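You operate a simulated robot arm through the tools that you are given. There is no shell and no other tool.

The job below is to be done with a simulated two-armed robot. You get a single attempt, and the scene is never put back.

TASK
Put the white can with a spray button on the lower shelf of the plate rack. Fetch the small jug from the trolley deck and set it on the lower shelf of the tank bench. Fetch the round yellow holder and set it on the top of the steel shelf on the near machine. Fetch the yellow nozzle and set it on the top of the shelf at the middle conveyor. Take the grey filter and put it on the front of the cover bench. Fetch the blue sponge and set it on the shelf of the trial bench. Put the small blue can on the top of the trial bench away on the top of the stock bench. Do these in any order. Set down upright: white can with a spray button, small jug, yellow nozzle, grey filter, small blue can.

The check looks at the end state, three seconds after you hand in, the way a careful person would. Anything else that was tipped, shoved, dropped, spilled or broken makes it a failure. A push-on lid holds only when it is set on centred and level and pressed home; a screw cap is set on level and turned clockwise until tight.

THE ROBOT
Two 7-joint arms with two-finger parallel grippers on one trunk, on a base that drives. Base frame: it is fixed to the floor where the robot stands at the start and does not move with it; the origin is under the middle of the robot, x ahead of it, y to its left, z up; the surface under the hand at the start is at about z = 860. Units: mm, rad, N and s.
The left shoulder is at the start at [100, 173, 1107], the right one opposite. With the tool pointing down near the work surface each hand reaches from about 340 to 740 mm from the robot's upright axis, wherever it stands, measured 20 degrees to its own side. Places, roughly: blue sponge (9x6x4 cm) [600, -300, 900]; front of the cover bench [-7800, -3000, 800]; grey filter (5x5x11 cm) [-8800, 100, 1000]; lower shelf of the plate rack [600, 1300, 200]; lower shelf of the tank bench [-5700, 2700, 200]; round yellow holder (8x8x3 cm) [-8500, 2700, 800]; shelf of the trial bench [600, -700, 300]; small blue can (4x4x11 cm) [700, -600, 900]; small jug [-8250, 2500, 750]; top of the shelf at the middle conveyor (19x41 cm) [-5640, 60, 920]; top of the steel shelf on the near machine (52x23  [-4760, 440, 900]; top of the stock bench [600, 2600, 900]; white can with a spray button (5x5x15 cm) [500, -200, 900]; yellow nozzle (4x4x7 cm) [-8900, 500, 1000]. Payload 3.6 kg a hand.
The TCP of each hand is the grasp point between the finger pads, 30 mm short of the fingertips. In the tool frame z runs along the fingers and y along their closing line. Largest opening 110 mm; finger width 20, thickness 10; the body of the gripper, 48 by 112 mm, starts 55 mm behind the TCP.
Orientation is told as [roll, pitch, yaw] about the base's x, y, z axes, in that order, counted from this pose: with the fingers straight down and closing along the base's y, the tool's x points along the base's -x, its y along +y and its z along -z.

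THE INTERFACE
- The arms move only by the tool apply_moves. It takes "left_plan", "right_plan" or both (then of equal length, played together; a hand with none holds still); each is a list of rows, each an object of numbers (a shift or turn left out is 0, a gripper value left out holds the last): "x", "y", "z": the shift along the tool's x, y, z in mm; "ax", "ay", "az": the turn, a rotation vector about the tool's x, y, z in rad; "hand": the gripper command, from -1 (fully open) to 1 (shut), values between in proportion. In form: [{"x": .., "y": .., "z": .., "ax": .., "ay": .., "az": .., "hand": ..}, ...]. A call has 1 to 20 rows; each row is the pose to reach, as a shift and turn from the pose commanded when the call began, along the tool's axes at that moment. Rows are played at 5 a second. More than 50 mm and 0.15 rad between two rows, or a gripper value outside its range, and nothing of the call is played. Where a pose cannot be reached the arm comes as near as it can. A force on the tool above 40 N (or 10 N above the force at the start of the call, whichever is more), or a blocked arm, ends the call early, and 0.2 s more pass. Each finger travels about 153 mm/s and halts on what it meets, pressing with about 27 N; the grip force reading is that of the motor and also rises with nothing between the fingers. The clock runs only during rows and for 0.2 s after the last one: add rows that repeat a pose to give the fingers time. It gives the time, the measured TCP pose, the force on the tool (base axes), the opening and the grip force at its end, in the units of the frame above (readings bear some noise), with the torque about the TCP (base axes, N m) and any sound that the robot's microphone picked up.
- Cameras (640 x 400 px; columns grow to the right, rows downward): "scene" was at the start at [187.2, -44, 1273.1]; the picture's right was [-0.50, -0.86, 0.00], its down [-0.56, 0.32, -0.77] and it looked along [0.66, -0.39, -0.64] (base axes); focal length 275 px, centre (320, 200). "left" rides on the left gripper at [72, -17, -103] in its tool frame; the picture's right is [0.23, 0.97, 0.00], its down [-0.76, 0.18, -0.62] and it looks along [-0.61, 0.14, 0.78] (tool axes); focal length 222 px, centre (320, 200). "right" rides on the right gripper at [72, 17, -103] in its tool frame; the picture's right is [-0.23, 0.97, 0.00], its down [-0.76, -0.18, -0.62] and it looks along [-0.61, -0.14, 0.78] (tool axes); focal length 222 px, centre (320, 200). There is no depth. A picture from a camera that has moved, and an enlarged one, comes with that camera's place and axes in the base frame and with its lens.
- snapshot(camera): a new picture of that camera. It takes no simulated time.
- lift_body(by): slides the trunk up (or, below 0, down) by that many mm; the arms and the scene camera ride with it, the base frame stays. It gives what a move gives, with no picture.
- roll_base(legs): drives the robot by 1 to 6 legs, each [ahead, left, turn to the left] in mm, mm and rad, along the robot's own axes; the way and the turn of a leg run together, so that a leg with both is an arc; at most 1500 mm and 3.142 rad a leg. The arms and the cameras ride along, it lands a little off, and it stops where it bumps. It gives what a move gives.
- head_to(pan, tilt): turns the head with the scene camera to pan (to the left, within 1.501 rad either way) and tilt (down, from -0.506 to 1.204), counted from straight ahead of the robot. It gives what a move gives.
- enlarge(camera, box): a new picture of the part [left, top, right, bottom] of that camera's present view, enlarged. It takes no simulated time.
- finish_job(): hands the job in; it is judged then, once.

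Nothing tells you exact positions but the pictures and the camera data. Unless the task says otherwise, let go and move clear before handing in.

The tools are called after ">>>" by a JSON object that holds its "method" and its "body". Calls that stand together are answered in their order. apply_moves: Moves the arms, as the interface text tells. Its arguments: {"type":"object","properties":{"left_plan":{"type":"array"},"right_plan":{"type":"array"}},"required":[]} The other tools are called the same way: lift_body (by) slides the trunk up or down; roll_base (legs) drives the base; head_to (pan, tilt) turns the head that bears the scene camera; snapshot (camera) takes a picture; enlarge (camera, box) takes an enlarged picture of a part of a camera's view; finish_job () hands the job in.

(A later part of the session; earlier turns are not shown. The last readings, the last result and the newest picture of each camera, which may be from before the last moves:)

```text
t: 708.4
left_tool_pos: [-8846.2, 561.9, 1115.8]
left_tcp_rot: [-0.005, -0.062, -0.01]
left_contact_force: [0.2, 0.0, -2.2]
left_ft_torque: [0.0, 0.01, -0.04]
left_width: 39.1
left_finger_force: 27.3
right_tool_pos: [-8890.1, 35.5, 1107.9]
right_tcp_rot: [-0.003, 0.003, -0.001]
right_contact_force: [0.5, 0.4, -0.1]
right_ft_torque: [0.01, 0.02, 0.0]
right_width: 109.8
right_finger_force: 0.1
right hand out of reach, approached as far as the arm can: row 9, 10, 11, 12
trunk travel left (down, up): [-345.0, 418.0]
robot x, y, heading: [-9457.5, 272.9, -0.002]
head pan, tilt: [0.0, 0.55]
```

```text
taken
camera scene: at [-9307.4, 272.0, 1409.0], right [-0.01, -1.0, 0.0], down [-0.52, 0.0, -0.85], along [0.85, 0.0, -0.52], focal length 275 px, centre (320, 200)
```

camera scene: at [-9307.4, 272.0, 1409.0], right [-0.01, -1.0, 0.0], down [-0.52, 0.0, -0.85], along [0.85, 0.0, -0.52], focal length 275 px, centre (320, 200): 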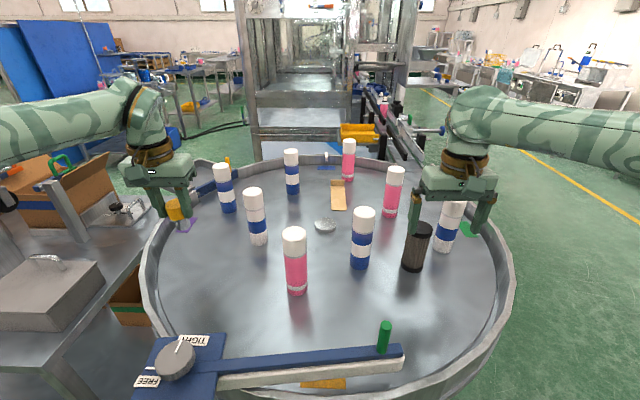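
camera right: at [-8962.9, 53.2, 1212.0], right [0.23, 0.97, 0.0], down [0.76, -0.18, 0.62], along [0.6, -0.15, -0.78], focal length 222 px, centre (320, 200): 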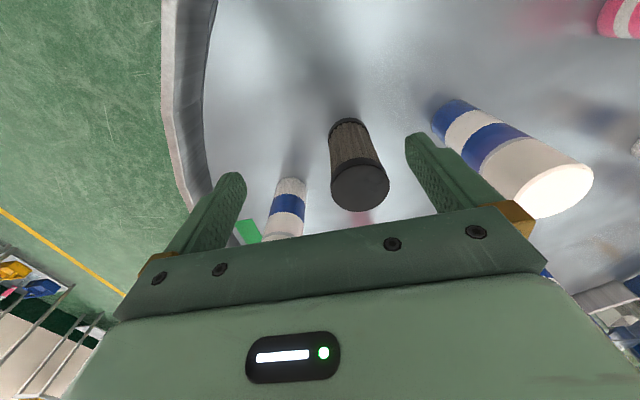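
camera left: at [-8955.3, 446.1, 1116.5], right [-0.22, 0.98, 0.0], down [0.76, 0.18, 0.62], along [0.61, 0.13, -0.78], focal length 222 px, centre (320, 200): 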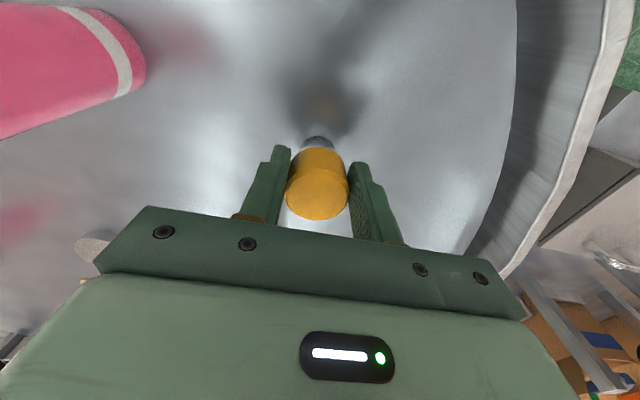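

The filter's centre is at (-8857, 60) in the hand view. I'll shift the base to centre the hand on it, then check.

>>> {"method": "roll_base", "body": {"legs": [[33, 25, 0]]}}

>>> {"method": "apply_moves", "body": {"right_plan": [{"z": 15}, {"z": 30}, {"z": 30}]}}

>>> {"method": "snapshot", "body": {"camera": "right"}}

```text
t: 709.2
left_tool_pos: [-8816.1, 587.4, 1116.7]
left_tcp_rot: [-0.003, -0.059, -0.008]
left_contact_force: [-0.5, -0.3, -1.5]
left_ft_torque: [-0.03, 0.03, -0.01]
left_width: 39.2
left_finger_force: 27.0
right_tool_pos: [-8855.8, 60.2, 1107.7]
right_tcp_rot: [-0.005, 0.003, 0.001]
right_contact_force: [-0.1, -0.5, 0.1]
right_ft_torque: [0.03, 0.03, 0.0]
right_width: 110.1
right_finger_force: 0.0
trunk travel left (down, up): [-345.0, 418.0]
robot x, y, heading: [-9428.2, 297.6, -0.0]
head pan, tilt: [0.0, 0.55]
```

```text
t: 710.0
left_tool_pos: [-8816.7, 587.4, 1116.7]
left_tcp_rot: [-0.006, -0.061, -0.007]
left_contact_force: [0.0, -0.8, -1.5]
left_ft_torque: [0.02, 0.03, 0.03]
left_width: 39.3
left_finger_force: 26.9
right_tool_pos: [-8859.0, 59.0, 1078.2]
right_tcp_rot: [-0.005, 0.001, 0.002]
right_contact_force: [0.4, -0.3, -0.3]
right_ft_torque: [-0.04, -0.03, 0.02]
right_width: 110.0
right_finger_force: 0.0
trunk travel left (down, up): [-345.0, 418.0]
robot x, y, heading: [-9427.5, 300.9, 0.002]
head pan, tilt: [0.0, 0.55]
```

```text
taken
camera right: at [-8931.8, 77.6, 1183.2], right [0.23, 0.97, 0.0], down [0.76, -0.17, 0.62], along [0.61, -0.14, -0.78], focal length 222 px, centre (320, 200)
```

right: 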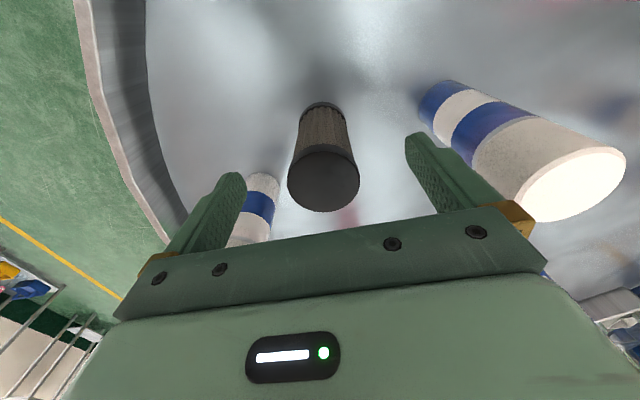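

Perfectly centred. I'll descend over the filter and grip it.

>>> {"method": "apply_moves", "body": {"right_plan": [{"z": 15}, {"z": 30}, {"z": 45}, {"z": 50}, {"z": 50}]}}

>>> {"method": "snapshot", "body": {"camera": "right"}}

```text
t: 711.2
left_tool_pos: [-8815.3, 587.6, 1115.3]
left_tcp_rot: [-0.006, -0.058, -0.005]
left_contact_force: [0.3, -0.3, -1.5]
left_ft_torque: [0.01, 0.0, 0.03]
left_width: 39.1
left_finger_force: 27.1
right_tool_pos: [-8865.1, 54.2, 1031.8]
right_tcp_rot: [-0.003, 0.002, 0.0]
right_contact_force: [-1.0, 0.4, -1.0]
right_ft_torque: [-0.01, 0.04, -0.01]
right_width: 109.6
right_finger_force: 0.0
right hand out of reach, approached as far as the arm can: row 1, 2, 3, 4, 5
trunk travel left (down, up): [-345.0, 418.0]
robot x, y, heading: [-9430.6, 296.8, 0.003]
head pan, tilt: [0.0, 0.55]
```

```text
taken
camera right: at [-8938.6, 72.4, 1134.9], right [0.23, 0.97, 0.0], down [0.76, -0.17, 0.62], along [0.61, -0.14, -0.78], focal length 222 px, centre (320, 200)
```

right: 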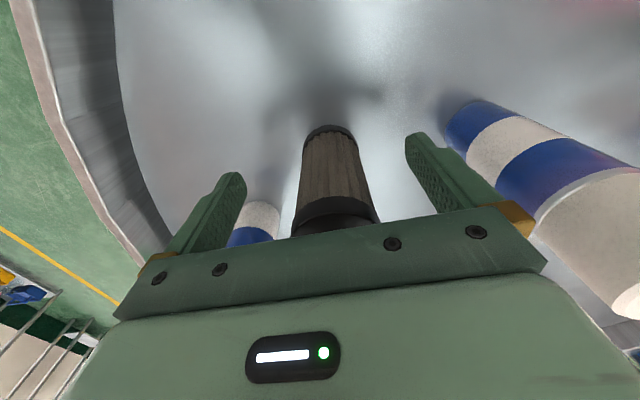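

>>> {"method": "roll_base", "body": {"legs": [[7, 5, 0]]}}

>>> {"method": "apply_moves", "body": {"right_plan": [{"hand": -0.5}, {"hand": -0.2}, {"hand": 0.0}, {"hand": 0.2}, {"hand": 1}, {"hand": 1}, {"hand": 1}]}}

>>> {"method": "snapshot", "body": {"camera": "right"}}

```text
t: 712.0
left_tool_pos: [-8808.9, 593.0, 1116.5]
left_tcp_rot: [-0.005, -0.061, -0.008]
left_contact_force: [-0.1, 0.6, -1.8]
left_ft_torque: [-0.03, -0.01, -0.01]
left_width: 38.9
left_finger_force: 26.7
right_tool_pos: [-8857.7, 59.6, 1031.3]
right_tcp_rot: [-0.003, 0.001, 0.003]
right_contact_force: [0.5, 0.0, 0.8]
right_ft_torque: [-0.02, 0.01, -0.01]
right_width: 110.0
right_finger_force: 0.0
trunk travel left (down, up): [-345.0, 418.0]
robot x, y, heading: [-9423.1, 301.8, -0.002]
head pan, tilt: [0.0, 0.55]
```

```text
t: 713.6
left_tool_pos: [-8807.9, 591.6, 1114.6]
left_tcp_rot: [-0.005, -0.06, -0.006]
left_contact_force: [-0.1, 0.2, -1.7]
left_ft_torque: [0.01, 0.03, 0.03]
left_width: 38.9
left_finger_force: 26.6
right_tool_pos: [-8858.2, 58.2, 1030.8]
right_tcp_rot: [-0.004, 0.002, 0.004]
right_contact_force: [0.2, -0.4, 0.5]
right_ft_torque: [-0.04, 0.03, -0.01]
right_width: 48.3
right_finger_force: 27.2
trunk travel left (down, up): [-345.0, 418.0]
robot x, y, heading: [-9422.2, 301.0, 0.0]
head pan, tilt: [0.0, 0.55]
```

```text
taken
camera right: at [-8931.5, 77.1, 1135.0], right [0.23, 0.97, 0.0], down [0.76, -0.17, 0.62], along [0.61, -0.14, -0.78], focal length 222 px, centre (320, 200)
```

right: 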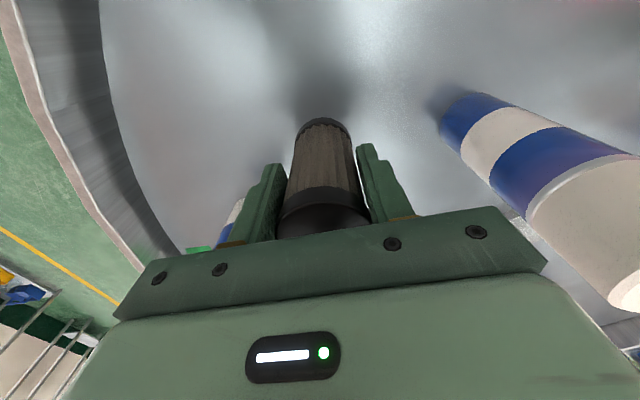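

The filter is gripped at 48 mm. I'll lift it, raise the trunk further, and back away from the table.

>>> {"method": "apply_moves", "body": {"right_plan": [{"z": -15}, {"z": -35}, {"z": -55}, {"z": -70}, {"z": -70}]}}

>>> {"method": "lift_body", "body": {"by": 70}}

>>> {"method": "snapshot", "body": {"camera": "scene"}}

>>> {"method": "roll_base", "body": {"legs": [[-170, 0, 0]]}}

>>> {"method": "snapshot", "body": {"camera": "scene"}}

```text
t: 714.8
left_tool_pos: [-8809.0, 593.0, 1114.5]
left_tcp_rot: [-0.006, -0.058, -0.007]
left_contact_force: [0.4, -1.1, -1.9]
left_ft_torque: [0.03, 0.01, -0.02]
left_width: 39.3
left_finger_force: 26.7
right_tool_pos: [-8858.0, 58.9, 1100.8]
right_tcp_rot: [-0.004, 0.002, 0.002]
right_contact_force: [0.0, -0.3, -1.1]
right_ft_torque: [0.0, 0.0, -0.02]
right_width: 48.1
right_finger_force: 27.4
trunk travel left (down, up): [-345.0, 418.0]
robot x, y, heading: [-9415.5, 302.7, -0.006]
head pan, tilt: [0.0, 0.55]
```

```text
t: 715.9
left_tool_pos: [-8819.0, 592.8, 1208.6]
left_tcp_rot: [-0.006, -0.104, -0.011]
left_contact_force: [0.0, -0.4, -1.3]
left_ft_torque: [0.0, 0.02, -0.02]
left_width: 39.0
left_finger_force: 26.6
right_tool_pos: [-8861.0, 59.3, 1177.2]
right_tcp_rot: [-0.001, -0.013, 0.003]
right_contact_force: [0.1, 0.5, -1.0]
right_ft_torque: [0.0, 0.0, -0.01]
right_width: 48.4
right_finger_force: 26.6
trunk travel left (down, up): [-415.0, 348.0]
robot x, y, heading: [-9421.5, 298.6, -0.007]
head pan, tilt: [0.0, 0.55]
```

```text
taken
camera scene: at [-9288.4, 300.4, 1479.6], right [0.0, -1.0, 0.0], down [-0.52, 0.0, -0.85], along [0.85, 0.0, -0.52], focal length 275 px, centre (320, 200)
```

scene: 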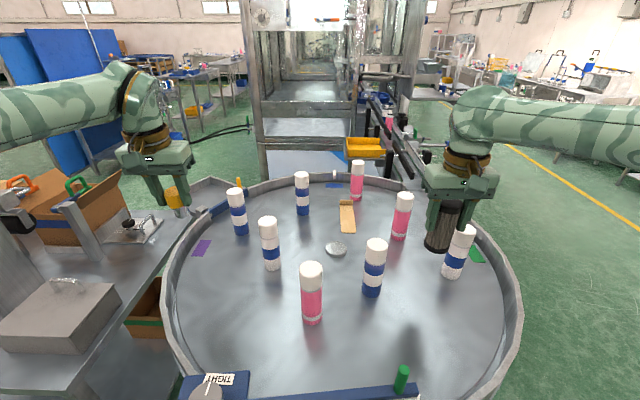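

```text
t: 717.3
left_tool_pos: [-8991.9, 593.7, 1209.2]
left_tcp_rot: [-0.004, -0.104, -0.009]
left_contact_force: [-0.2, 0.0, -2.4]
left_ft_torque: [0.01, 0.06, -0.01]
left_width: 38.8
left_finger_force: 27.3
right_tool_pos: [-9031.1, 59.6, 1179.3]
right_tcp_rot: [-0.003, -0.015, 0.004]
right_contact_force: [-0.5, -0.6, -0.2]
right_ft_torque: [0.02, -0.02, 0.02]
right_width: 48.5
right_finger_force: 27.1
trunk travel left (down, up): [-415.0, 348.0]
robot x, y, heading: [-9588.1, 304.3, -0.001]
head pan, tilt: [0.0, 0.55]
```

```text
taken
camera scene: at [-9460.4, 300.7, 1479.8], right [0.0, -1.0, 0.0], down [-0.52, 0.0, -0.85], along [0.85, 0.0, -0.52], focal length 275 px, centre (320, 200)
```

scene: 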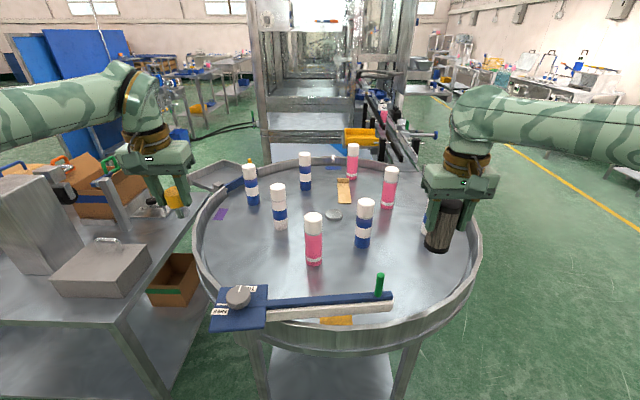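

Both parts are held and every bottle is still standing. I'll drive south past the table into the open floor and look for the cover bench.

>>> {"method": "roll_base", "body": {"legs": [[0, -1400, 0], [0, -500, 0]]}}

>>> {"method": "head_to", "body": {"pan": -0.5, "tilt": 0.35}}

>>> {"method": "snapshot", "body": {"camera": "scene"}}

>>> {"method": "head_to", "body": {"pan": -1.1, "tilt": 0.35}}

>>> {"method": "snapshot", "body": {"camera": "scene"}}

```text
t: 727.1
left_tool_pos: [-9037.3, -1383.2, 1209.9]
left_tcp_rot: [-0.004, -0.105, -0.053]
left_contact_force: [-0.8, -0.1, -0.9]
left_ft_torque: [-0.02, 0.04, 0.03]
left_width: 38.9
left_finger_force: 27.2
right_tool_pos: [-9102.8, -1917.4, 1177.8]
right_tcp_rot: [-0.003, -0.014, -0.04]
right_contact_force: [0.4, -0.3, -0.9]
right_ft_torque: [0.0, 0.03, -0.01]
right_width: 48.4
right_finger_force: 27.1
trunk travel left (down, up): [-415.0, 348.0]
robot x, y, heading: [-9651.3, -1650.6, -0.042]
head pan, tilt: [0.0, 0.55]
```

```text
t: 728.0
left_tool_pos: [-9038.5, -1383.9, 1210.2]
left_tcp_rot: [-0.005, -0.105, -0.052]
left_contact_force: [-0.8, 0.1, -2.1]
left_ft_torque: [-0.01, 0.03, -0.04]
left_width: 38.8
left_finger_force: 27.2
right_tool_pos: [-9104.3, -1916.9, 1178.9]
right_tcp_rot: [0.0, -0.013, -0.04]
right_contact_force: [0.0, 0.9, 0.2]
right_ft_torque: [0.01, 0.03, 0.01]
right_width: 48.3
right_finger_force: 27.2
trunk travel left (down, up): [-415.0, 348.0]
robot x, y, heading: [-9648.3, -1651.7, -0.044]
head pan, tilt: [-0.499, 0.351]
```

```text
taken
camera scene: at [-9529.0, -1700.5, 1498.0], right [-0.52, -0.86, 0.0], down [-0.3, 0.18, -0.94], along [0.8, -0.48, -0.34], focal length 275 px, centre (320, 200)
```

scene: 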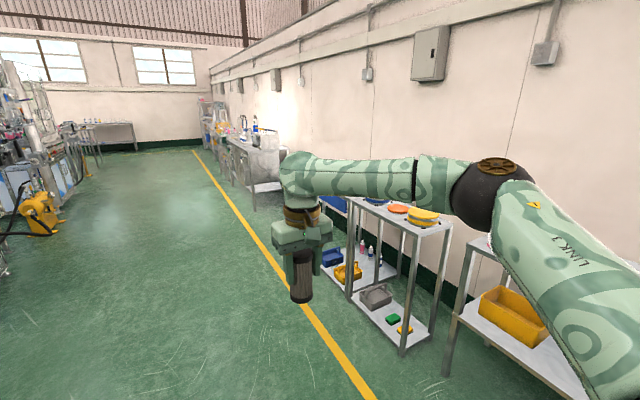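

```text
t: 729.0
left_tool_pos: [-9038.6, -1383.5, 1208.6]
left_tcp_rot: [-0.005, -0.104, -0.052]
left_contact_force: [-0.5, -0.2, -1.8]
left_ft_torque: [-0.01, -0.02, 0.04]
left_width: 39.2
left_finger_force: 26.9
right_tool_pos: [-9103.0, -1917.0, 1178.2]
right_tcp_rot: [-0.001, -0.014, -0.04]
right_contact_force: [0.1, 0.9, -0.8]
right_ft_torque: [0.03, 0.03, 0.0]
right_width: 48.2
right_finger_force: 26.8
trunk travel left (down, up): [-415.0, 348.0]
robot x, y, heading: [-9652.4, -1647.7, -0.047]
head pan, tilt: [-1.1, 0.351]
```

```text
taken
camera scene: at [-9570.1, -1737.3, 1498.0], right [-0.91, -0.42, 0.0], down [-0.14, 0.31, -0.94], along [0.39, -0.85, -0.34], focal length 275 px, centre (320, 200)
```

scene: 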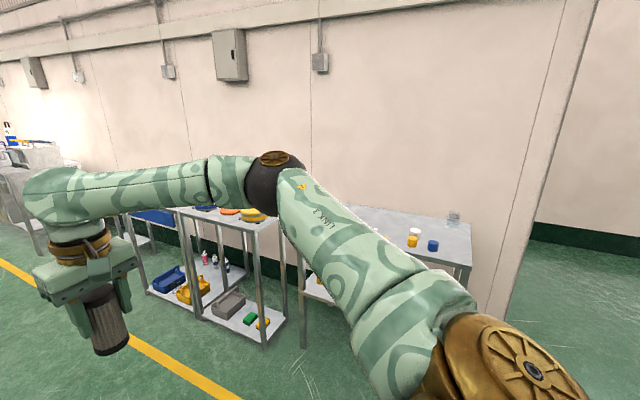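

I can see benches along the south wall. The cover bench should be further east near x = -7800, so I'll turn to face south and slide east.

>>> {"method": "roll_base", "body": {"legs": [[0, 0, -0.76], [0, 0, -0.765], [0, 900, 0], [0, 900, 0]]}}

>>> {"method": "head_to", "body": {"pan": 0.0, "tilt": 0.4}}

>>> {"method": "snapshot", "body": {"camera": "scene"}}

```text
t: 742.2
left_tool_pos: [-7541.9, -2239.5, 1208.9]
left_tcp_rot: [-0.006, -0.106, -1.584]
left_contact_force: [0.0, 0.0, -2.3]
left_ft_torque: [0.06, -0.01, 0.04]
left_width: 38.8
left_finger_force: 26.9
right_tool_pos: [-8077.2, -2197.0, 1178.8]
right_tcp_rot: [-0.001, -0.013, -1.572]
right_contact_force: [0.0, -1.0, -1.1]
right_ft_torque: [0.01, 0.03, -0.03]
right_width: 48.1
right_finger_force: 26.9
trunk travel left (down, up): [-415.0, 348.0]
robot x, y, heading: [-7831.2, -1640.9, -1.575]
head pan, tilt: [-1.1, 0.351]
```

```text
t: 743.5
left_tool_pos: [-7541.7, -2240.2, 1208.6]
left_tcp_rot: [-0.006, -0.106, -1.585]
left_contact_force: [-0.6, -0.1, -2.1]
left_ft_torque: [0.03, -0.01, 0.0]
left_width: 38.9
left_finger_force: 27.5
right_tool_pos: [-8076.4, -2196.3, 1178.8]
right_tcp_rot: [-0.003, -0.015, -1.573]
right_contact_force: [0.8, -0.5, -1.2]
right_ft_torque: [0.02, -0.02, 0.02]
right_width: 48.0
right_finger_force: 27.3
trunk travel left (down, up): [-415.0, 348.0]
robot x, y, heading: [-7835.0, -1637.0, -1.579]
head pan, tilt: [0.0, 0.4]
```

```text
taken
camera scene: at [-7832.3, -1774.0, 1493.5], right [-1.0, 0.01, 0.0], down [0.0, 0.39, -0.92], along [-0.01, -0.92, -0.39], focal length 275 px, centre (320, 200)
```

scene: 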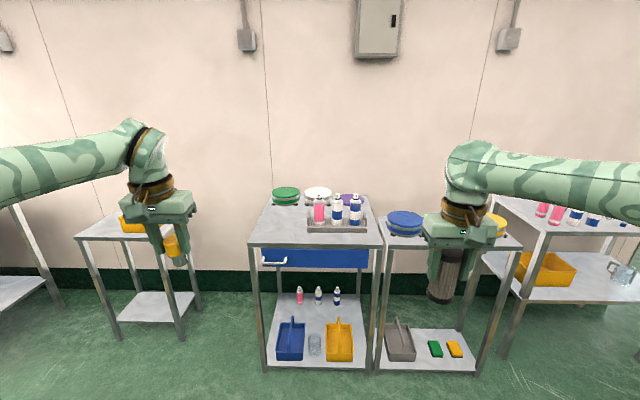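

This is the cover bench: round covers at the back, a bottle tray in the middle, and a free front strip, with open space left of the tray. I'll lower the trunk and drive up to place the filter there.

>>> {"method": "lift_body", "body": {"by": -190}}

>>> {"method": "roll_base", "body": {"legs": [[350, 365, 0]]}}

>>> {"method": "head_to", "body": {"pan": -0.3, "tilt": 0.55}}

>>> {"method": "snapshot", "body": {"camera": "scene"}}

```text
t: 745.6
left_tool_pos: [-7541.8, -2272.9, 939.8]
left_tcp_rot: [-0.008, 0.043, -1.588]
left_contact_force: [0.8, -0.4, -0.3]
left_ft_torque: [-0.01, 0.03, 0.04]
left_width: 38.9
left_finger_force: 27.4
right_tool_pos: [-8075.7, -2195.6, 988.6]
right_tcp_rot: [-0.001, -0.016, -1.573]
right_contact_force: [-0.8, 0.1, -0.8]
right_ft_torque: [-0.02, 0.03, -0.02]
right_width: 48.1
right_finger_force: 27.4
trunk travel left (down, up): [-225.0, 538.0]
robot x, y, heading: [-7831.8, -1638.0, -1.574]
head pan, tilt: [0.0, 0.4]
```

```text
t: 748.6
left_tool_pos: [-7169.3, -2622.0, 938.6]
left_tcp_rot: [-0.006, 0.045, -1.591]
left_contact_force: [0.3, 0.1, -1.3]
left_ft_torque: [0.02, -0.03, 0.01]
left_width: 38.8
left_finger_force: 27.0
right_tool_pos: [-7704.2, -2543.9, 989.8]
right_tcp_rot: [-0.002, -0.014, -1.575]
right_contact_force: [0.2, -0.3, -1.0]
right_ft_torque: [0.03, -0.02, -0.01]
right_width: 48.0
right_finger_force: 27.4
trunk travel left (down, up): [-225.0, 538.0]
robot x, y, heading: [-7457.5, -1990.9, -1.58]
head pan, tilt: [0.0, 0.4]
```

```text
t: 749.4
left_tool_pos: [-7169.6, -2620.7, 937.2]
left_tcp_rot: [-0.007, 0.043, -1.591]
left_contact_force: [0.2, -0.1, -1.7]
left_ft_torque: [0.01, 0.0, -0.04]
left_width: 38.7
left_finger_force: 26.8
right_tool_pos: [-7704.2, -2543.3, 987.8]
right_tcp_rot: [-0.002, -0.015, -1.574]
right_contact_force: [0.4, 1.3, -0.7]
right_ft_torque: [0.0, 0.03, -0.02]
right_width: 48.0
right_finger_force: 27.0
trunk travel left (down, up): [-225.0, 538.0]
robot x, y, heading: [-7456.8, -1985.7, -1.577]
head pan, tilt: [-0.3, 0.55]
```

```text
taken
camera scene: at [-7485.9, -2188.4, 1286.0], right [-0.95, 0.3, 0.0], down [0.16, 0.5, -0.85], along [-0.26, -0.81, -0.52], focal length 275 px, centre (320, 200)
```

scene: 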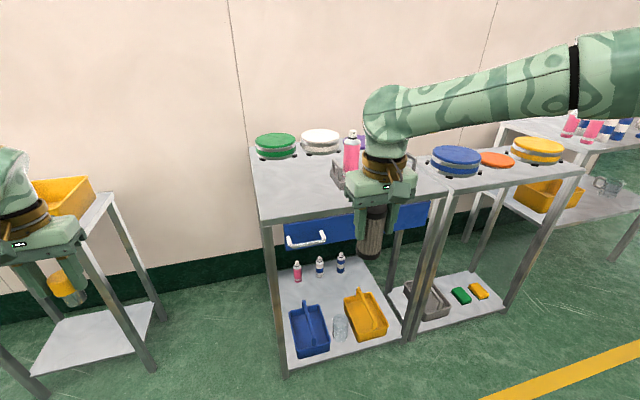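

I'll tuck the left hand back to stay clear of the small table, then drive forward so the filter is over the front of the cover bench.

>>> {"method": "apply_moves", "body": {"left_plan": [{"x": 35}, {"x": 70}, {"x": 105}, {"x": 140}, {"x": 160}, {"x": 160}]}}

>>> {"method": "roll_base", "body": {"legs": [[395, 0, 0]]}}

>>> {"method": "head_to", "body": {"pan": -0.3, "tilt": 0.75}}

>>> {"method": "snapshot", "body": {"camera": "scene"}}

>>> {"method": "snapshot", "body": {"camera": "right"}}

```text
t: 750.8
left_tool_pos: [-7109.7, -2499.4, 997.7]
left_tcp_rot: [-0.007, 0.047, -1.592]
left_contact_force: [0.5, 0.6, -1.7]
left_ft_torque: [-0.01, -0.04, -0.02]
left_width: 38.8
left_finger_force: 26.6
left hand out of reach, approached as far as the arm can: row 1, 2, 3, 4, 5, 6
right_tool_pos: [-7704.3, -2543.6, 988.3]
right_tcp_rot: [-0.002, -0.014, -1.575]
right_contact_force: [0.3, -0.1, -1.3]
right_ft_torque: [0.03, -0.02, 0.03]
right_width: 47.8
right_finger_force: 27.2
trunk travel left (down, up): [-225.0, 538.0]
robot x, y, heading: [-7456.5, -1989.1, -1.58]
head pan, tilt: [-0.3, 0.55]
```

```text
t: 753.2
left_tool_pos: [-7108.3, -2890.7, 998.2]
left_tcp_rot: [-0.006, 0.046, -1.584]
left_contact_force: [0.2, -0.5, -1.3]
left_ft_torque: [0.02, -0.01, -0.03]
left_width: 38.7
left_finger_force: 27.1
right_tool_pos: [-7703.0, -2937.3, 988.6]
right_tcp_rot: [0.0, -0.014, -1.571]
right_contact_force: [0.4, -0.5, -1.0]
right_ft_torque: [0.01, 0.04, 0.03]
right_width: 48.0
right_finger_force: 26.5
trunk travel left (down, up): [-225.0, 538.0]
robot x, y, heading: [-7457.3, -2380.6, -1.572]
head pan, tilt: [-0.3, 0.55]
```

```text
t: 754.0
left_tool_pos: [-7109.3, -2889.0, 997.1]
left_tcp_rot: [-0.007, 0.045, -1.585]
left_contact_force: [-0.5, 0.1, -2.3]
left_ft_torque: [0.02, 0.0, 0.03]
left_width: 38.9
left_finger_force: 26.6
right_tool_pos: [-7701.9, -2937.3, 989.0]
right_tcp_rot: [-0.001, -0.013, -1.569]
right_contact_force: [-0.3, -0.3, -1.1]
right_ft_torque: [0.0, 0.02, -0.04]
right_width: 48.1
right_finger_force: 27.1
trunk travel left (down, up): [-225.0, 538.0]
robot x, y, heading: [-7458.2, -2378.9, -1.573]
head pan, tilt: [-0.3, 0.75]
```

```text
taken
camera scene: at [-7484.2, -2573.9, 1268.7], right [-0.95, 0.3, 0.0], down [0.2, 0.65, -0.73], along [-0.22, -0.7, -0.68], focal length 275 px, centre (320, 200)
```

scene: 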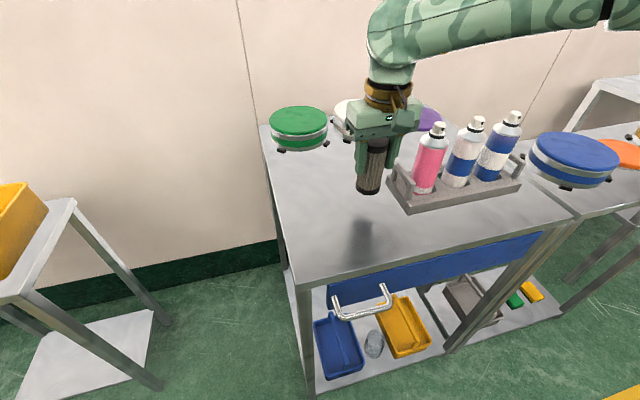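

```text
taken
camera right: at [-7686.2, -2862.2, 1091.3], right [0.97, -0.23, 0.0], down [-0.18, -0.75, 0.63], along [-0.14, -0.62, -0.77], focal length 222 px, centre (320, 200)
```

right: 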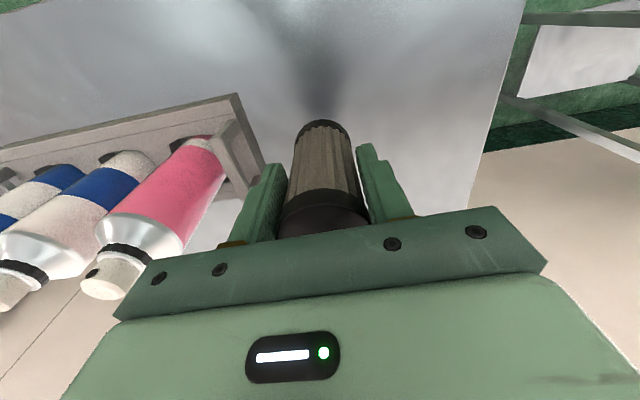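

The filter is above a free spot at the front of the bench, left of the bottle tray. I'll lower it.

>>> {"method": "apply_moves", "body": {"right_plan": [{"z": 20}, {"z": 40}, {"z": 60}, {"z": 80}, {"z": 80}]}}

>>> {"method": "snapshot", "body": {"camera": "scene"}}

```text
t: 755.1
left_tool_pos: [-7108.1, -2887.4, 998.8]
left_tcp_rot: [-0.01, 0.044, -1.586]
left_contact_force: [-0.1, 0.0, -1.2]
left_ft_torque: [0.03, -0.05, -0.02]
left_width: 38.9
left_finger_force: 27.2
right_tool_pos: [-7698.2, -2937.4, 911.2]
right_tcp_rot: [-0.002, -0.017, -1.568]
right_contact_force: [1.4, 6.0, 20.2]
right_ft_torque: [-0.52, -0.18, 0.09]
right_width: 43.7
right_finger_force: 27.1
trunk travel left (down, up): [-225.0, 538.0]
robot x, y, heading: [-7459.0, -2379.3, -1.566]
head pan, tilt: [-0.3, 0.75]
```

```text
taken
camera scene: at [-7482.9, -2571.1, 1269.1], right [-0.96, 0.3, 0.0], down [0.2, 0.65, -0.73], along [-0.22, -0.7, -0.68], focal length 275 px, centre (320, 200)
```

scene: 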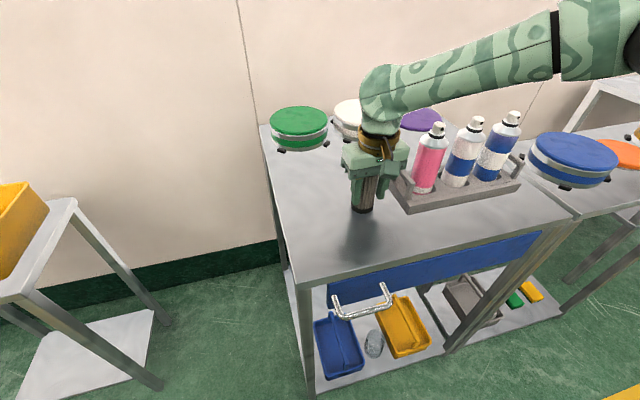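

It touched earlier than expected, and the fingers slid a few millimetres from the cap onto the body. I'll zoom in to check it's standing straight.

>>> {"method": "enlarge", "body": {"camera": "scene", "box": [300, 130, 440, 230]}}

>>> {"method": "snapshot", "body": {"camera": "right"}}

```text
4.00 times, centred on (370, 180) of scene
camera zoom: at [-7482.9, -2571.1, 1269.1], right [-0.96, 0.3, 0.0], down [0.2, 0.65, -0.73], along [-0.22, -0.7, -0.68], focal length 1099 px, centre (120, 280)
```

zoom: 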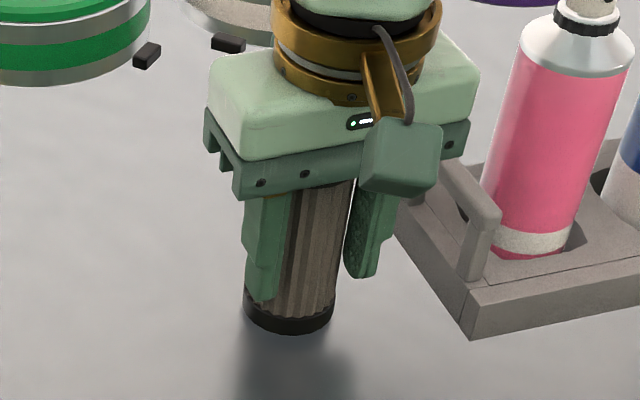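

```text
taken
camera right: at [-7683.3, -2862.1, 1014.5], right [0.97, -0.22, 0.0], down [-0.17, -0.75, 0.64], along [-0.14, -0.62, -0.77], focal length 222 px, centre (320, 200)
```

right: 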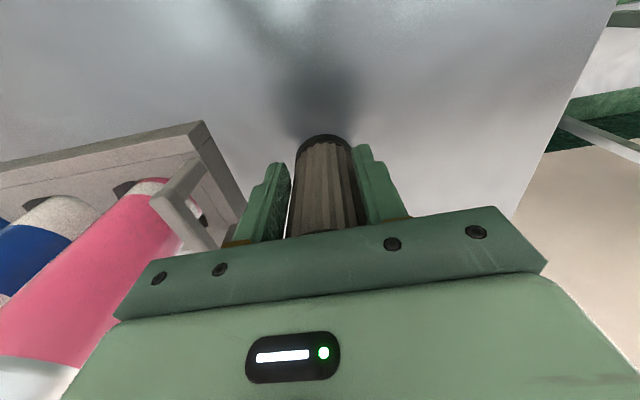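

>>> {"method": "apply_moves", "body": {"right_plan": [{"z": -2}, {"z": -4}, {"z": -4}]}}

>>> {"method": "enlarge", "body": {"camera": "scene", "box": [300, 130, 440, 230]}}

```text
t: 756.0
left_tool_pos: [-7109.6, -2890.6, 997.2]
left_tcp_rot: [-0.006, 0.045, -1.588]
left_contact_force: [0.5, -0.4, -1.6]
left_ft_torque: [0.04, -0.03, 0.03]
left_width: 38.8
left_finger_force: 27.3
right_tool_pos: [-7701.9, -2938.4, 912.5]
right_tcp_rot: [-0.004, -0.012, -1.569]
right_contact_force: [0.7, -0.5, -1.1]
right_ft_torque: [0.02, -0.06, 0.0]
right_width: 43.6
right_finger_force: 27.5
trunk travel left (down, up): [-225.0, 538.0]
robot x, y, heading: [-7460.7, -2375.9, -1.567]
head pan, tilt: [-0.3, 0.75]
```

```text
4.00 times, centred on (370, 180) of scene
camera zoom: at [-7484.2, -2574.1, 1268.4], right [-0.95, 0.3, 0.0], down [0.2, 0.65, -0.73], along [-0.22, -0.7, -0.68], focal length 1099 px, centre (120, 280)
```

zoom: 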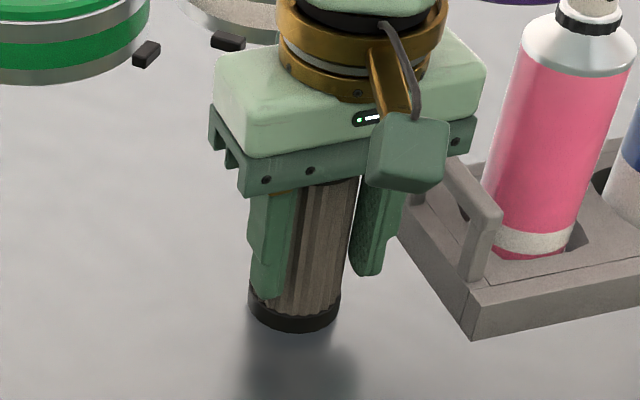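

The filter hangs freely 1–2 mm above the bench. I'll lower it the last bit, then open slowly and lift away.

>>> {"method": "apply_moves", "body": {"right_plan": [{"z": 1}, {"z": 2, "ay": 0.012}, {"z": 2, "ay": 0.012, "hand": 0.12}, {"z": 2, "ay": 0.012, "hand": 0.0}, {"z": 2, "ay": 0.012, "hand": -0.3}, {"z": 2, "ay": 0.012, "hand": -0.6}, {"z": 2, "ay": 0.012, "hand": -0.9}, {"z": 2, "ay": 0.012, "hand": -0.9}]}}

>>> {"method": "snapshot", "body": {"camera": "right"}}

>>> {"method": "enlarge", "body": {"camera": "scene", "box": [300, 130, 440, 230]}}

```text
t: 757.8
left_tool_pos: [-7108.3, -2889.9, 997.3]
left_tcp_rot: [-0.006, 0.046, -1.586]
left_contact_force: [0.7, -0.1, -1.6]
left_ft_torque: [0.03, -0.01, -0.01]
left_width: 39.0
left_finger_force: 26.4
right_tool_pos: [-7701.2, -2937.1, 910.3]
right_tcp_rot: [-0.001, -0.002, -1.57]
right_contact_force: [-0.1, 0.8, 0.5]
right_ft_torque: [0.02, 0.03, -0.01]
right_width: 104.7
right_finger_force: 0.0
trunk travel left (down, up): [-225.0, 538.0]
robot x, y, heading: [-7458.0, -2381.2, -1.572]
head pan, tilt: [-0.3, 0.75]
```

```text
taken
camera right: at [-7685.7, -2864.0, 1014.3], right [0.97, -0.23, 0.0], down [-0.18, -0.76, 0.63], along [-0.14, -0.61, -0.78], focal length 222 px, centre (320, 200)
```

right: 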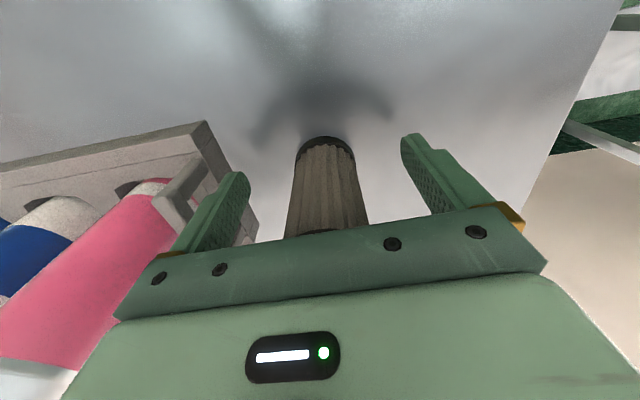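

```text
4.00 times, centred on (370, 180) of scene
camera zoom: at [-7484.1, -2573.9, 1268.6], right [-0.95, 0.3, 0.0], down [0.2, 0.65, -0.73], along [-0.22, -0.7, -0.68], focal length 1099 px, centre (120, 280)
```

zoom: 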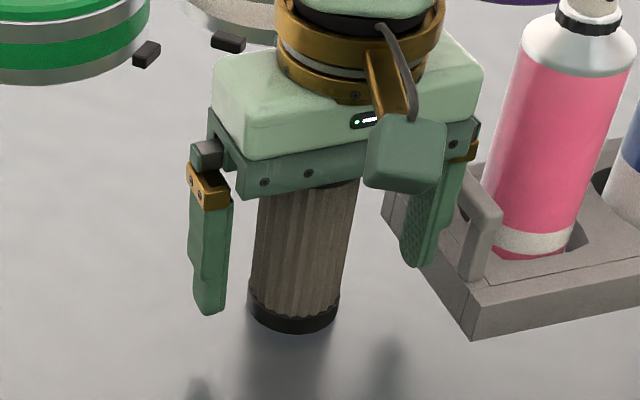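

The filter stands on its own. I'll raise the trunk to lift clear, then back off.

>>> {"method": "lift_body", "body": {"by": 120}}

>>> {"method": "roll_base", "body": {"legs": [[-400, 0, 0]]}}

>>> {"method": "head_to", "body": {"pan": -0.3, "tilt": 0.5}}

>>> {"method": "snapshot", "body": {"camera": "scene"}}

```text
t: 759.2
left_tool_pos: [-7108.9, -2889.7, 1116.2]
left_tcp_rot: [-0.007, 0.048, -1.586]
left_contact_force: [0.2, -0.6, -1.1]
left_ft_torque: [0.0, -0.02, 0.01]
left_width: 38.9
left_finger_force: 27.1
right_tool_pos: [-7701.4, -2937.9, 1031.0]
right_tcp_rot: [-0.001, -0.002, -1.569]
right_contact_force: [0.8, -0.7, -0.2]
right_ft_torque: [-0.02, -0.01, 0.0]
right_width: 104.6
right_finger_force: 0.1
trunk travel left (down, up): [-345.0, 418.0]
robot x, y, heading: [-7461.3, -2381.6, -1.573]
head pan, tilt: [-0.3, 0.75]
```

```text
t: 761.8
left_tool_pos: [-7103.6, -2476.8, 1118.4]
left_tcp_rot: [-0.006, 0.046, -1.573]
left_contact_force: [-0.1, 0.4, -2.5]
left_ft_torque: [-0.02, 0.01, -0.01]
left_width: 38.9
left_finger_force: 26.6
right_tool_pos: [-7697.4, -2533.7, 1030.4]
right_tcp_rot: [-0.002, -0.003, -1.554]
right_contact_force: [1.1, -1.3, -0.4]
right_ft_torque: [-0.01, -0.02, -0.01]
right_width: 104.6
right_finger_force: 0.1
trunk travel left (down, up): [-345.0, 418.0]
robot x, y, heading: [-7464.7, -1969.5, -1.556]
head pan, tilt: [-0.3, 0.75]
```

```text
t: 762.5
left_tool_pos: [-7104.6, -2477.6, 1116.8]
left_tcp_rot: [-0.006, 0.045, -1.573]
left_contact_force: [-0.2, -0.6, -1.3]
left_ft_torque: [0.01, 0.02, 0.02]
left_width: 39.0
left_finger_force: 26.9
right_tool_pos: [-7696.1, -2533.2, 1030.8]
right_tcp_rot: [-0.002, -0.001, -1.556]
right_contact_force: [0.4, 0.3, -0.3]
right_ft_torque: [0.01, -0.01, -0.01]
right_width: 104.3
right_finger_force: 0.0
trunk travel left (down, up): [-345.0, 418.0]
robot x, y, heading: [-7463.2, -1971.7, -1.561]
head pan, tilt: [-0.3, 0.499]
```

```text
taken
camera scene: at [-7486.9, -2122.1, 1413.5], right [-0.96, 0.28, 0.0], down [0.14, 0.46, -0.88], along [-0.25, -0.84, -0.48], focal length 275 px, centre (320, 200)
```

scene: 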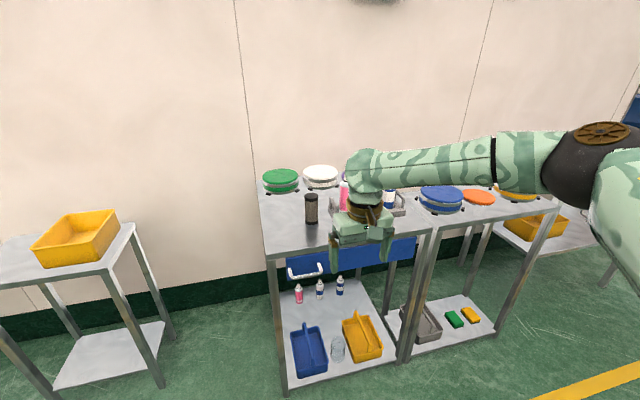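

The filter stands on the front of the cover bench, so six of seven are done. The last one is the nozzle for the conveyor shelf, which is reached from the north aisle. The wide corridor to the east looks open, so I'll go that way around.

>>> {"method": "roll_base", "body": {"legs": [[-250, 0, 0], [0, 0, 1.56], [1400, 0, 0], [1400, 0, 0]]}}

>>> {"method": "head_to", "body": {"pan": 0.0, "tilt": 0.25}}

>>> {"method": "snapshot", "body": {"camera": "scene"}}

>>> {"method": "head_to", "body": {"pan": 0.9, "tilt": 0.35}}

>>> {"method": "snapshot", "body": {"camera": "scene"}}

```text
t: 781.5
left_tool_pos: [-4145.2, -1156.7, 1116.6]
left_tcp_rot: [-0.007, 0.045, 0.057]
left_contact_force: [1.6, 0.0, -1.6]
left_ft_torque: [0.0, 0.02, 0.01]
left_width: 38.6
left_finger_force: 26.5
right_tool_pos: [-4055.5, -1742.9, 1031.1]
right_tcp_rot: [-0.004, -0.002, 0.075]
right_contact_force: [0.2, -0.1, 0.6]
right_ft_torque: [0.03, 0.0, 0.03]
right_width: 104.5
right_finger_force: 0.1
trunk travel left (down, up): [-345.0, 418.0]
robot x, y, heading: [-4629.2, -1542.4, 0.072]
head pan, tilt: [-0.3, 0.499]
```

```text
t: 782.3
left_tool_pos: [-4147.0, -1157.2, 1117.4]
left_tcp_rot: [-0.006, 0.047, 0.058]
left_contact_force: [-1.0, 0.1, -1.4]
left_ft_torque: [-0.01, 0.02, 0.01]
left_width: 38.9
left_finger_force: 26.2
right_tool_pos: [-4054.8, -1745.3, 1031.0]
right_tcp_rot: [-0.002, -0.002, 0.074]
right_contact_force: [0.1, 0.4, -0.9]
right_ft_torque: [-0.02, 0.0, -0.01]
right_width: 104.5
right_finger_force: 0.1
trunk travel left (down, up): [-345.0, 418.0]
robot x, y, heading: [-4632.1, -1543.5, 0.076]
head pan, tilt: [0.0, 0.25]
```

```text
taken
camera scene: at [-4475.3, -1532.9, 1436.6], right [0.07, -1.0, 0.0], down [-0.25, -0.02, -0.97], along [0.97, 0.07, -0.25], focal length 275 px, centre (320, 200)
```

scene: 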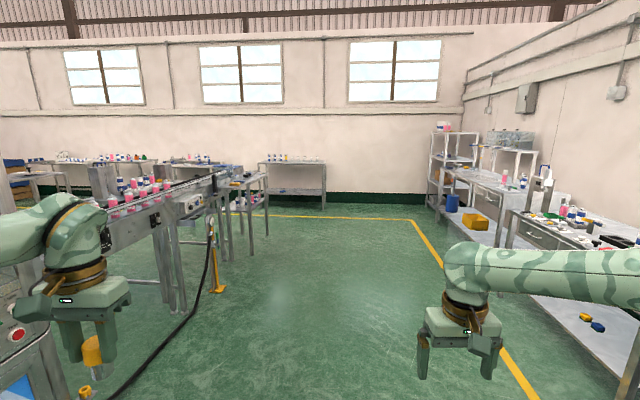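

```text
t: 783.5
left_tool_pos: [-4147.3, -1157.1, 1117.1]
left_tcp_rot: [-0.006, 0.046, 0.056]
left_contact_force: [0.2, 0.6, -1.4]
left_ft_torque: [0.0, -0.02, 0.03]
left_width: 38.7
left_finger_force: 26.9
right_tool_pos: [-4055.1, -1745.1, 1030.1]
right_tcp_rot: [-0.001, -0.002, 0.075]
right_contact_force: [0.0, 0.5, 0.0]
right_ft_torque: [-0.03, -0.01, 0.01]
right_width: 104.5
right_finger_force: 0.0
trunk travel left (down, up): [-345.0, 418.0]
robot x, y, heading: [-4628.3, -1543.3, 0.069]
head pan, tilt: [0.901, 0.351]
```

```text
taken
camera scene: at [-4515.9, -1462.6, 1427.3], right [0.83, -0.56, 0.0], down [-0.19, -0.28, -0.94], along [0.53, 0.78, -0.34], focal length 275 px, centre (320, 200)
```

scene: 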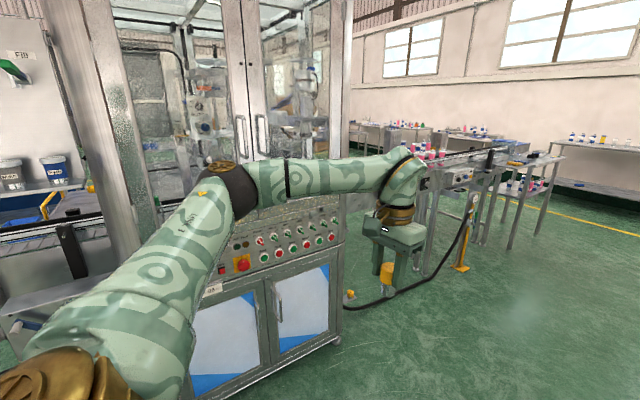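

The corridor east is clear. I'll straighten up and continue to the east end of the line.

>>> {"method": "roll_base", "body": {"legs": [[0, -120, -0.07], [1400, 0, 0], [1400, 0, 0], [1350, 0, 0]]}}

>>> {"method": "head_to", "body": {"pan": 0.9, "tilt": 0.35}}

>>> {"method": "snapshot", "body": {"camera": "scene"}}

>>> {"method": "head_to", "body": {"pan": 1.5, "tilt": 0.35}}

>>> {"method": "snapshot", "body": {"camera": "scene"}}

```text
t: 804.3
left_tool_pos: [47.2, -1395.7, 1117.5]
left_tcp_rot: [-0.008, 0.044, -0.033]
left_contact_force: [-0.2, -0.2, -2.0]
left_ft_torque: [0.02, 0.03, 0.02]
left_width: 39.2
left_finger_force: 26.6
right_tool_pos: [84.6, -1991.4, 1031.1]
right_tcp_rot: [-0.001, -0.003, -0.018]
right_contact_force: [0.1, 0.5, -0.8]
right_ft_torque: [0.03, -0.05, 0.05]
right_width: 104.4
right_finger_force: 0.0
trunk travel left (down, up): [-345.0, 418.0]
robot x, y, heading: [-468.3, -1735.1, -0.015]
head pan, tilt: [0.901, 0.351]
```

```text
t: 804.9
left_tool_pos: [46.8, -1396.7, 1117.6]
left_tcp_rot: [-0.007, 0.045, -0.033]
left_contact_force: [-0.1, -0.8, -1.9]
left_ft_torque: [0.01, 0.02, -0.02]
left_width: 39.0
left_finger_force: 27.4
right_tool_pos: [84.3, -1991.1, 1030.3]
right_tcp_rot: [-0.002, 0.0, -0.018]
right_contact_force: [0.0, 0.0, -0.9]
right_ft_torque: [-0.04, 0.03, 0.02]
right_width: 104.7
right_finger_force: 0.0
trunk travel left (down, up): [-345.0, 418.0]
robot x, y, heading: [-467.8, -1741.0, -0.022]
head pan, tilt: [0.901, 0.351]
```

```text
taken
camera scene: at [-348.6, -1667.2, 1427.2], right [0.77, -0.64, 0.0], down [-0.22, -0.27, -0.94], along [0.6, 0.72, -0.34], focal length 275 px, centre (320, 200)
```

scene: 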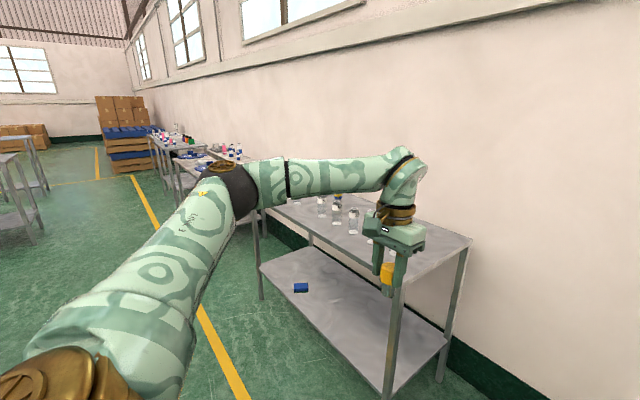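

```text
t: 805.9
left_tool_pos: [45.4, -1396.2, 1117.5]
left_tcp_rot: [-0.006, 0.047, -0.032]
left_contact_force: [0.6, -0.4, -0.1]
left_ft_torque: [0.0, 0.0, -0.04]
left_width: 38.9
left_finger_force: 27.3
right_tool_pos: [82.8, -1990.4, 1031.2]
right_tcp_rot: [-0.002, -0.002, -0.019]
right_contact_force: [0.3, -0.6, -0.1]
right_ft_torque: [-0.01, -0.01, -0.03]
right_width: 104.6
right_finger_force: 0.0
trunk travel left (down, up): [-345.0, 418.0]
robot x, y, heading: [-467.5, -1736.9, -0.019]
head pan, tilt: [1.499, 0.351]
```

```text
taken
camera scene: at [-399.4, -1646.3, 1427.3], right [1.0, -0.09, 0.0], down [-0.03, -0.34, -0.94], along [0.09, 0.94, -0.34], focal length 275 px, centre (320, 200)
```

scene: 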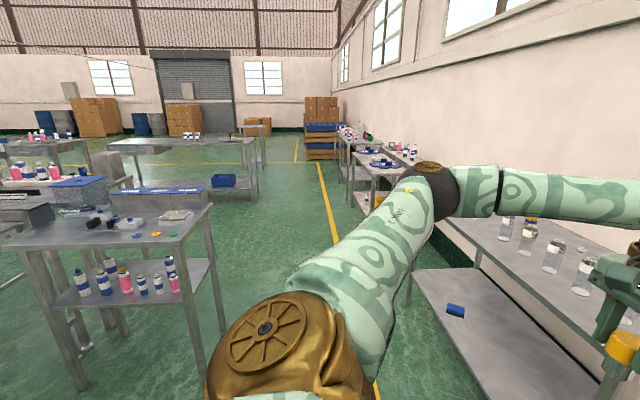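

I'm back at the starting area, where the trial bench and the sponge on its shelf look fine. I'll drive north through the gap and then west along the aisle.

>>> {"method": "roll_base", "body": {"legs": [[45, 0, 0.019], [0, 1500, 0], [0, 1500, 0]]}}

>>> {"method": "head_to", "body": {"pan": -0.6, "tilt": 0.4}}

>>> {"method": "snapshot", "body": {"camera": "scene"}}

```text
t: 821.0
left_tool_pos: [118.1, 1644.7, 1116.9]
left_tcp_rot: [-0.007, 0.045, -0.009]
left_contact_force: [-0.7, -0.4, -1.3]
left_ft_torque: [0.03, 0.01, 0.02]
left_width: 38.9
left_finger_force: 27.0
right_tool_pos: [168.2, 1051.5, 1031.1]
right_tcp_rot: [0.0, -0.002, 0.005]
right_contact_force: [-1.0, -1.4, 0.1]
right_ft_torque: [0.02, 0.01, 0.01]
right_width: 104.3
right_finger_force: 0.1
trunk travel left (down, up): [-345.0, 418.0]
robot x, y, heading: [-388.1, 1293.2, 0.003]
head pan, tilt: [1.499, 0.351]
```

```text
t: 823.0
left_tool_pos: [118.5, 1644.1, 1118.1]
left_tcp_rot: [-0.007, 0.045, -0.011]
left_contact_force: [-0.2, -0.9, -1.5]
left_ft_torque: [0.06, 0.01, 0.02]
left_width: 38.9
left_finger_force: 26.9
right_tool_pos: [169.6, 1052.0, 1032.1]
right_tcp_rot: [-0.001, -0.001, 0.006]
right_contact_force: [-0.3, 0.0, 0.2]
right_ft_torque: [0.02, 0.0, 0.0]
right_width: 104.5
right_finger_force: 0.0
trunk travel left (down, up): [-345.0, 418.0]
robot x, y, heading: [-388.8, 1292.6, 0.006]
head pan, tilt: [-0.6, 0.4]
```

```text
taken
camera scene: at [-252.2, 1239.6, 1422.7], right [-0.56, -0.83, 0.0], down [-0.32, 0.22, -0.92], along [0.76, -0.52, -0.39], focal length 275 px, centre (320, 200)
```

scene: 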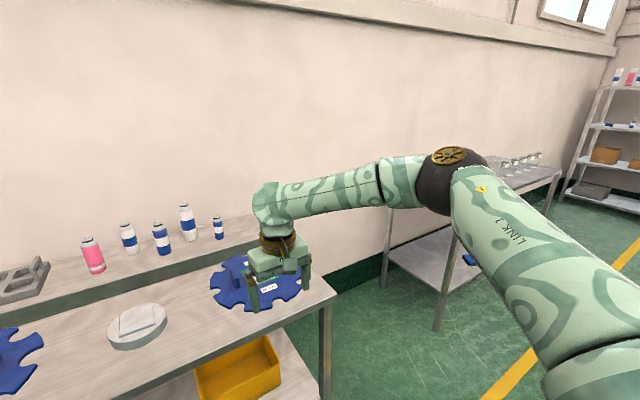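

>>> {"method": "roll_base", "body": {"legs": [[-1400, 60, 0], [-1450, 60, 0], [-1450, 0, 0]]}}

>>> {"method": "roll_base", "body": {"legs": [[-700, 0, 0], [0, 0, -1.57]]}}

>>> {"method": "head_to", "body": {"pan": 0.0, "tilt": 0.4}}

>>> {"method": "snapshot", "body": {"camera": "scene"}}

```text
t: 843.8
left_tool_pos: [-4216.1, 1681.6, 1117.7]
left_tcp_rot: [-0.007, 0.044, -0.001]
left_contact_force: [0.6, 0.2, -0.8]
left_ft_torque: [0.0, 0.04, 0.02]
left_width: 38.9
left_finger_force: 27.4
right_tool_pos: [-4160.3, 1088.7, 1031.3]
right_tcp_rot: [-0.002, -0.001, 0.015]
right_contact_force: [0.1, 0.4, 0.7]
right_ft_torque: [0.02, -0.02, -0.02]
right_width: 104.6
right_finger_force: 0.0
trunk travel left (down, up): [-345.0, 418.0]
robot x, y, heading: [-4719.8, 1327.8, 0.01]
head pan, tilt: [-0.6, 0.4]
```

```text
t: 851.3
left_tool_pos: [-5053.4, 815.3, 1117.1]
left_tcp_rot: [-0.007, 0.045, -1.564]
left_contact_force: [-0.3, -0.1, -2.9]
left_ft_torque: [0.01, 0.0, 0.02]
left_width: 39.2
left_finger_force: 26.9
right_tool_pos: [-5643.6, 755.3, 1030.3]
right_tcp_rot: [-0.001, -0.002, -1.546]
right_contact_force: [-0.3, -0.4, 0.4]
right_ft_torque: [-0.05, -0.02, 0.01]
right_width: 104.5
right_finger_force: 0.0
trunk travel left (down, up): [-345.0, 418.0]
robot x, y, heading: [-5417.3, 1312.5, -1.55]
head pan, tilt: [-0.6, 0.4]
```

```text
t: 852.3
left_tool_pos: [-5052.8, 816.4, 1117.6]
left_tcp_rot: [-0.004, 0.046, -1.563]
left_contact_force: [-0.1, 0.6, -1.6]
left_ft_torque: [0.04, 0.0, 0.03]
left_width: 38.8
left_finger_force: 26.6
right_tool_pos: [-5645.8, 754.7, 1030.9]
right_tcp_rot: [-0.002, -0.002, -1.547]
right_contact_force: [-0.6, -0.1, 0.9]
right_ft_torque: [-0.03, 0.03, 0.06]
right_width: 104.7
right_finger_force: 0.1
trunk travel left (down, up): [-345.0, 418.0]
robot x, y, heading: [-5414.6, 1318.1, -1.547]
head pan, tilt: [0.0, 0.4]
```

```text
taken
camera scene: at [-5411.1, 1163.2, 1422.7], right [-1.0, -0.02, 0.0], down [-0.01, 0.39, -0.92], along [0.02, -0.92, -0.39], focal length 275 px, centre (320, 200)
```

scene: 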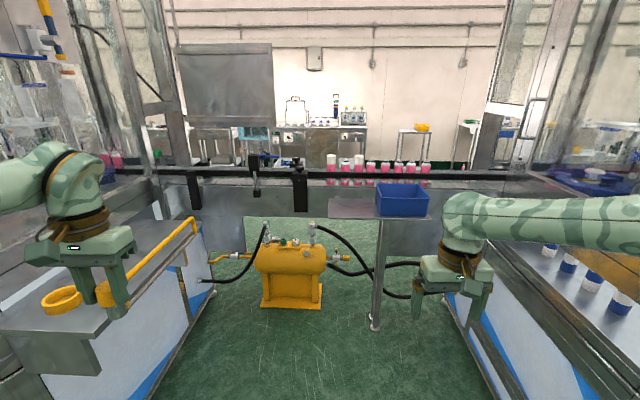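

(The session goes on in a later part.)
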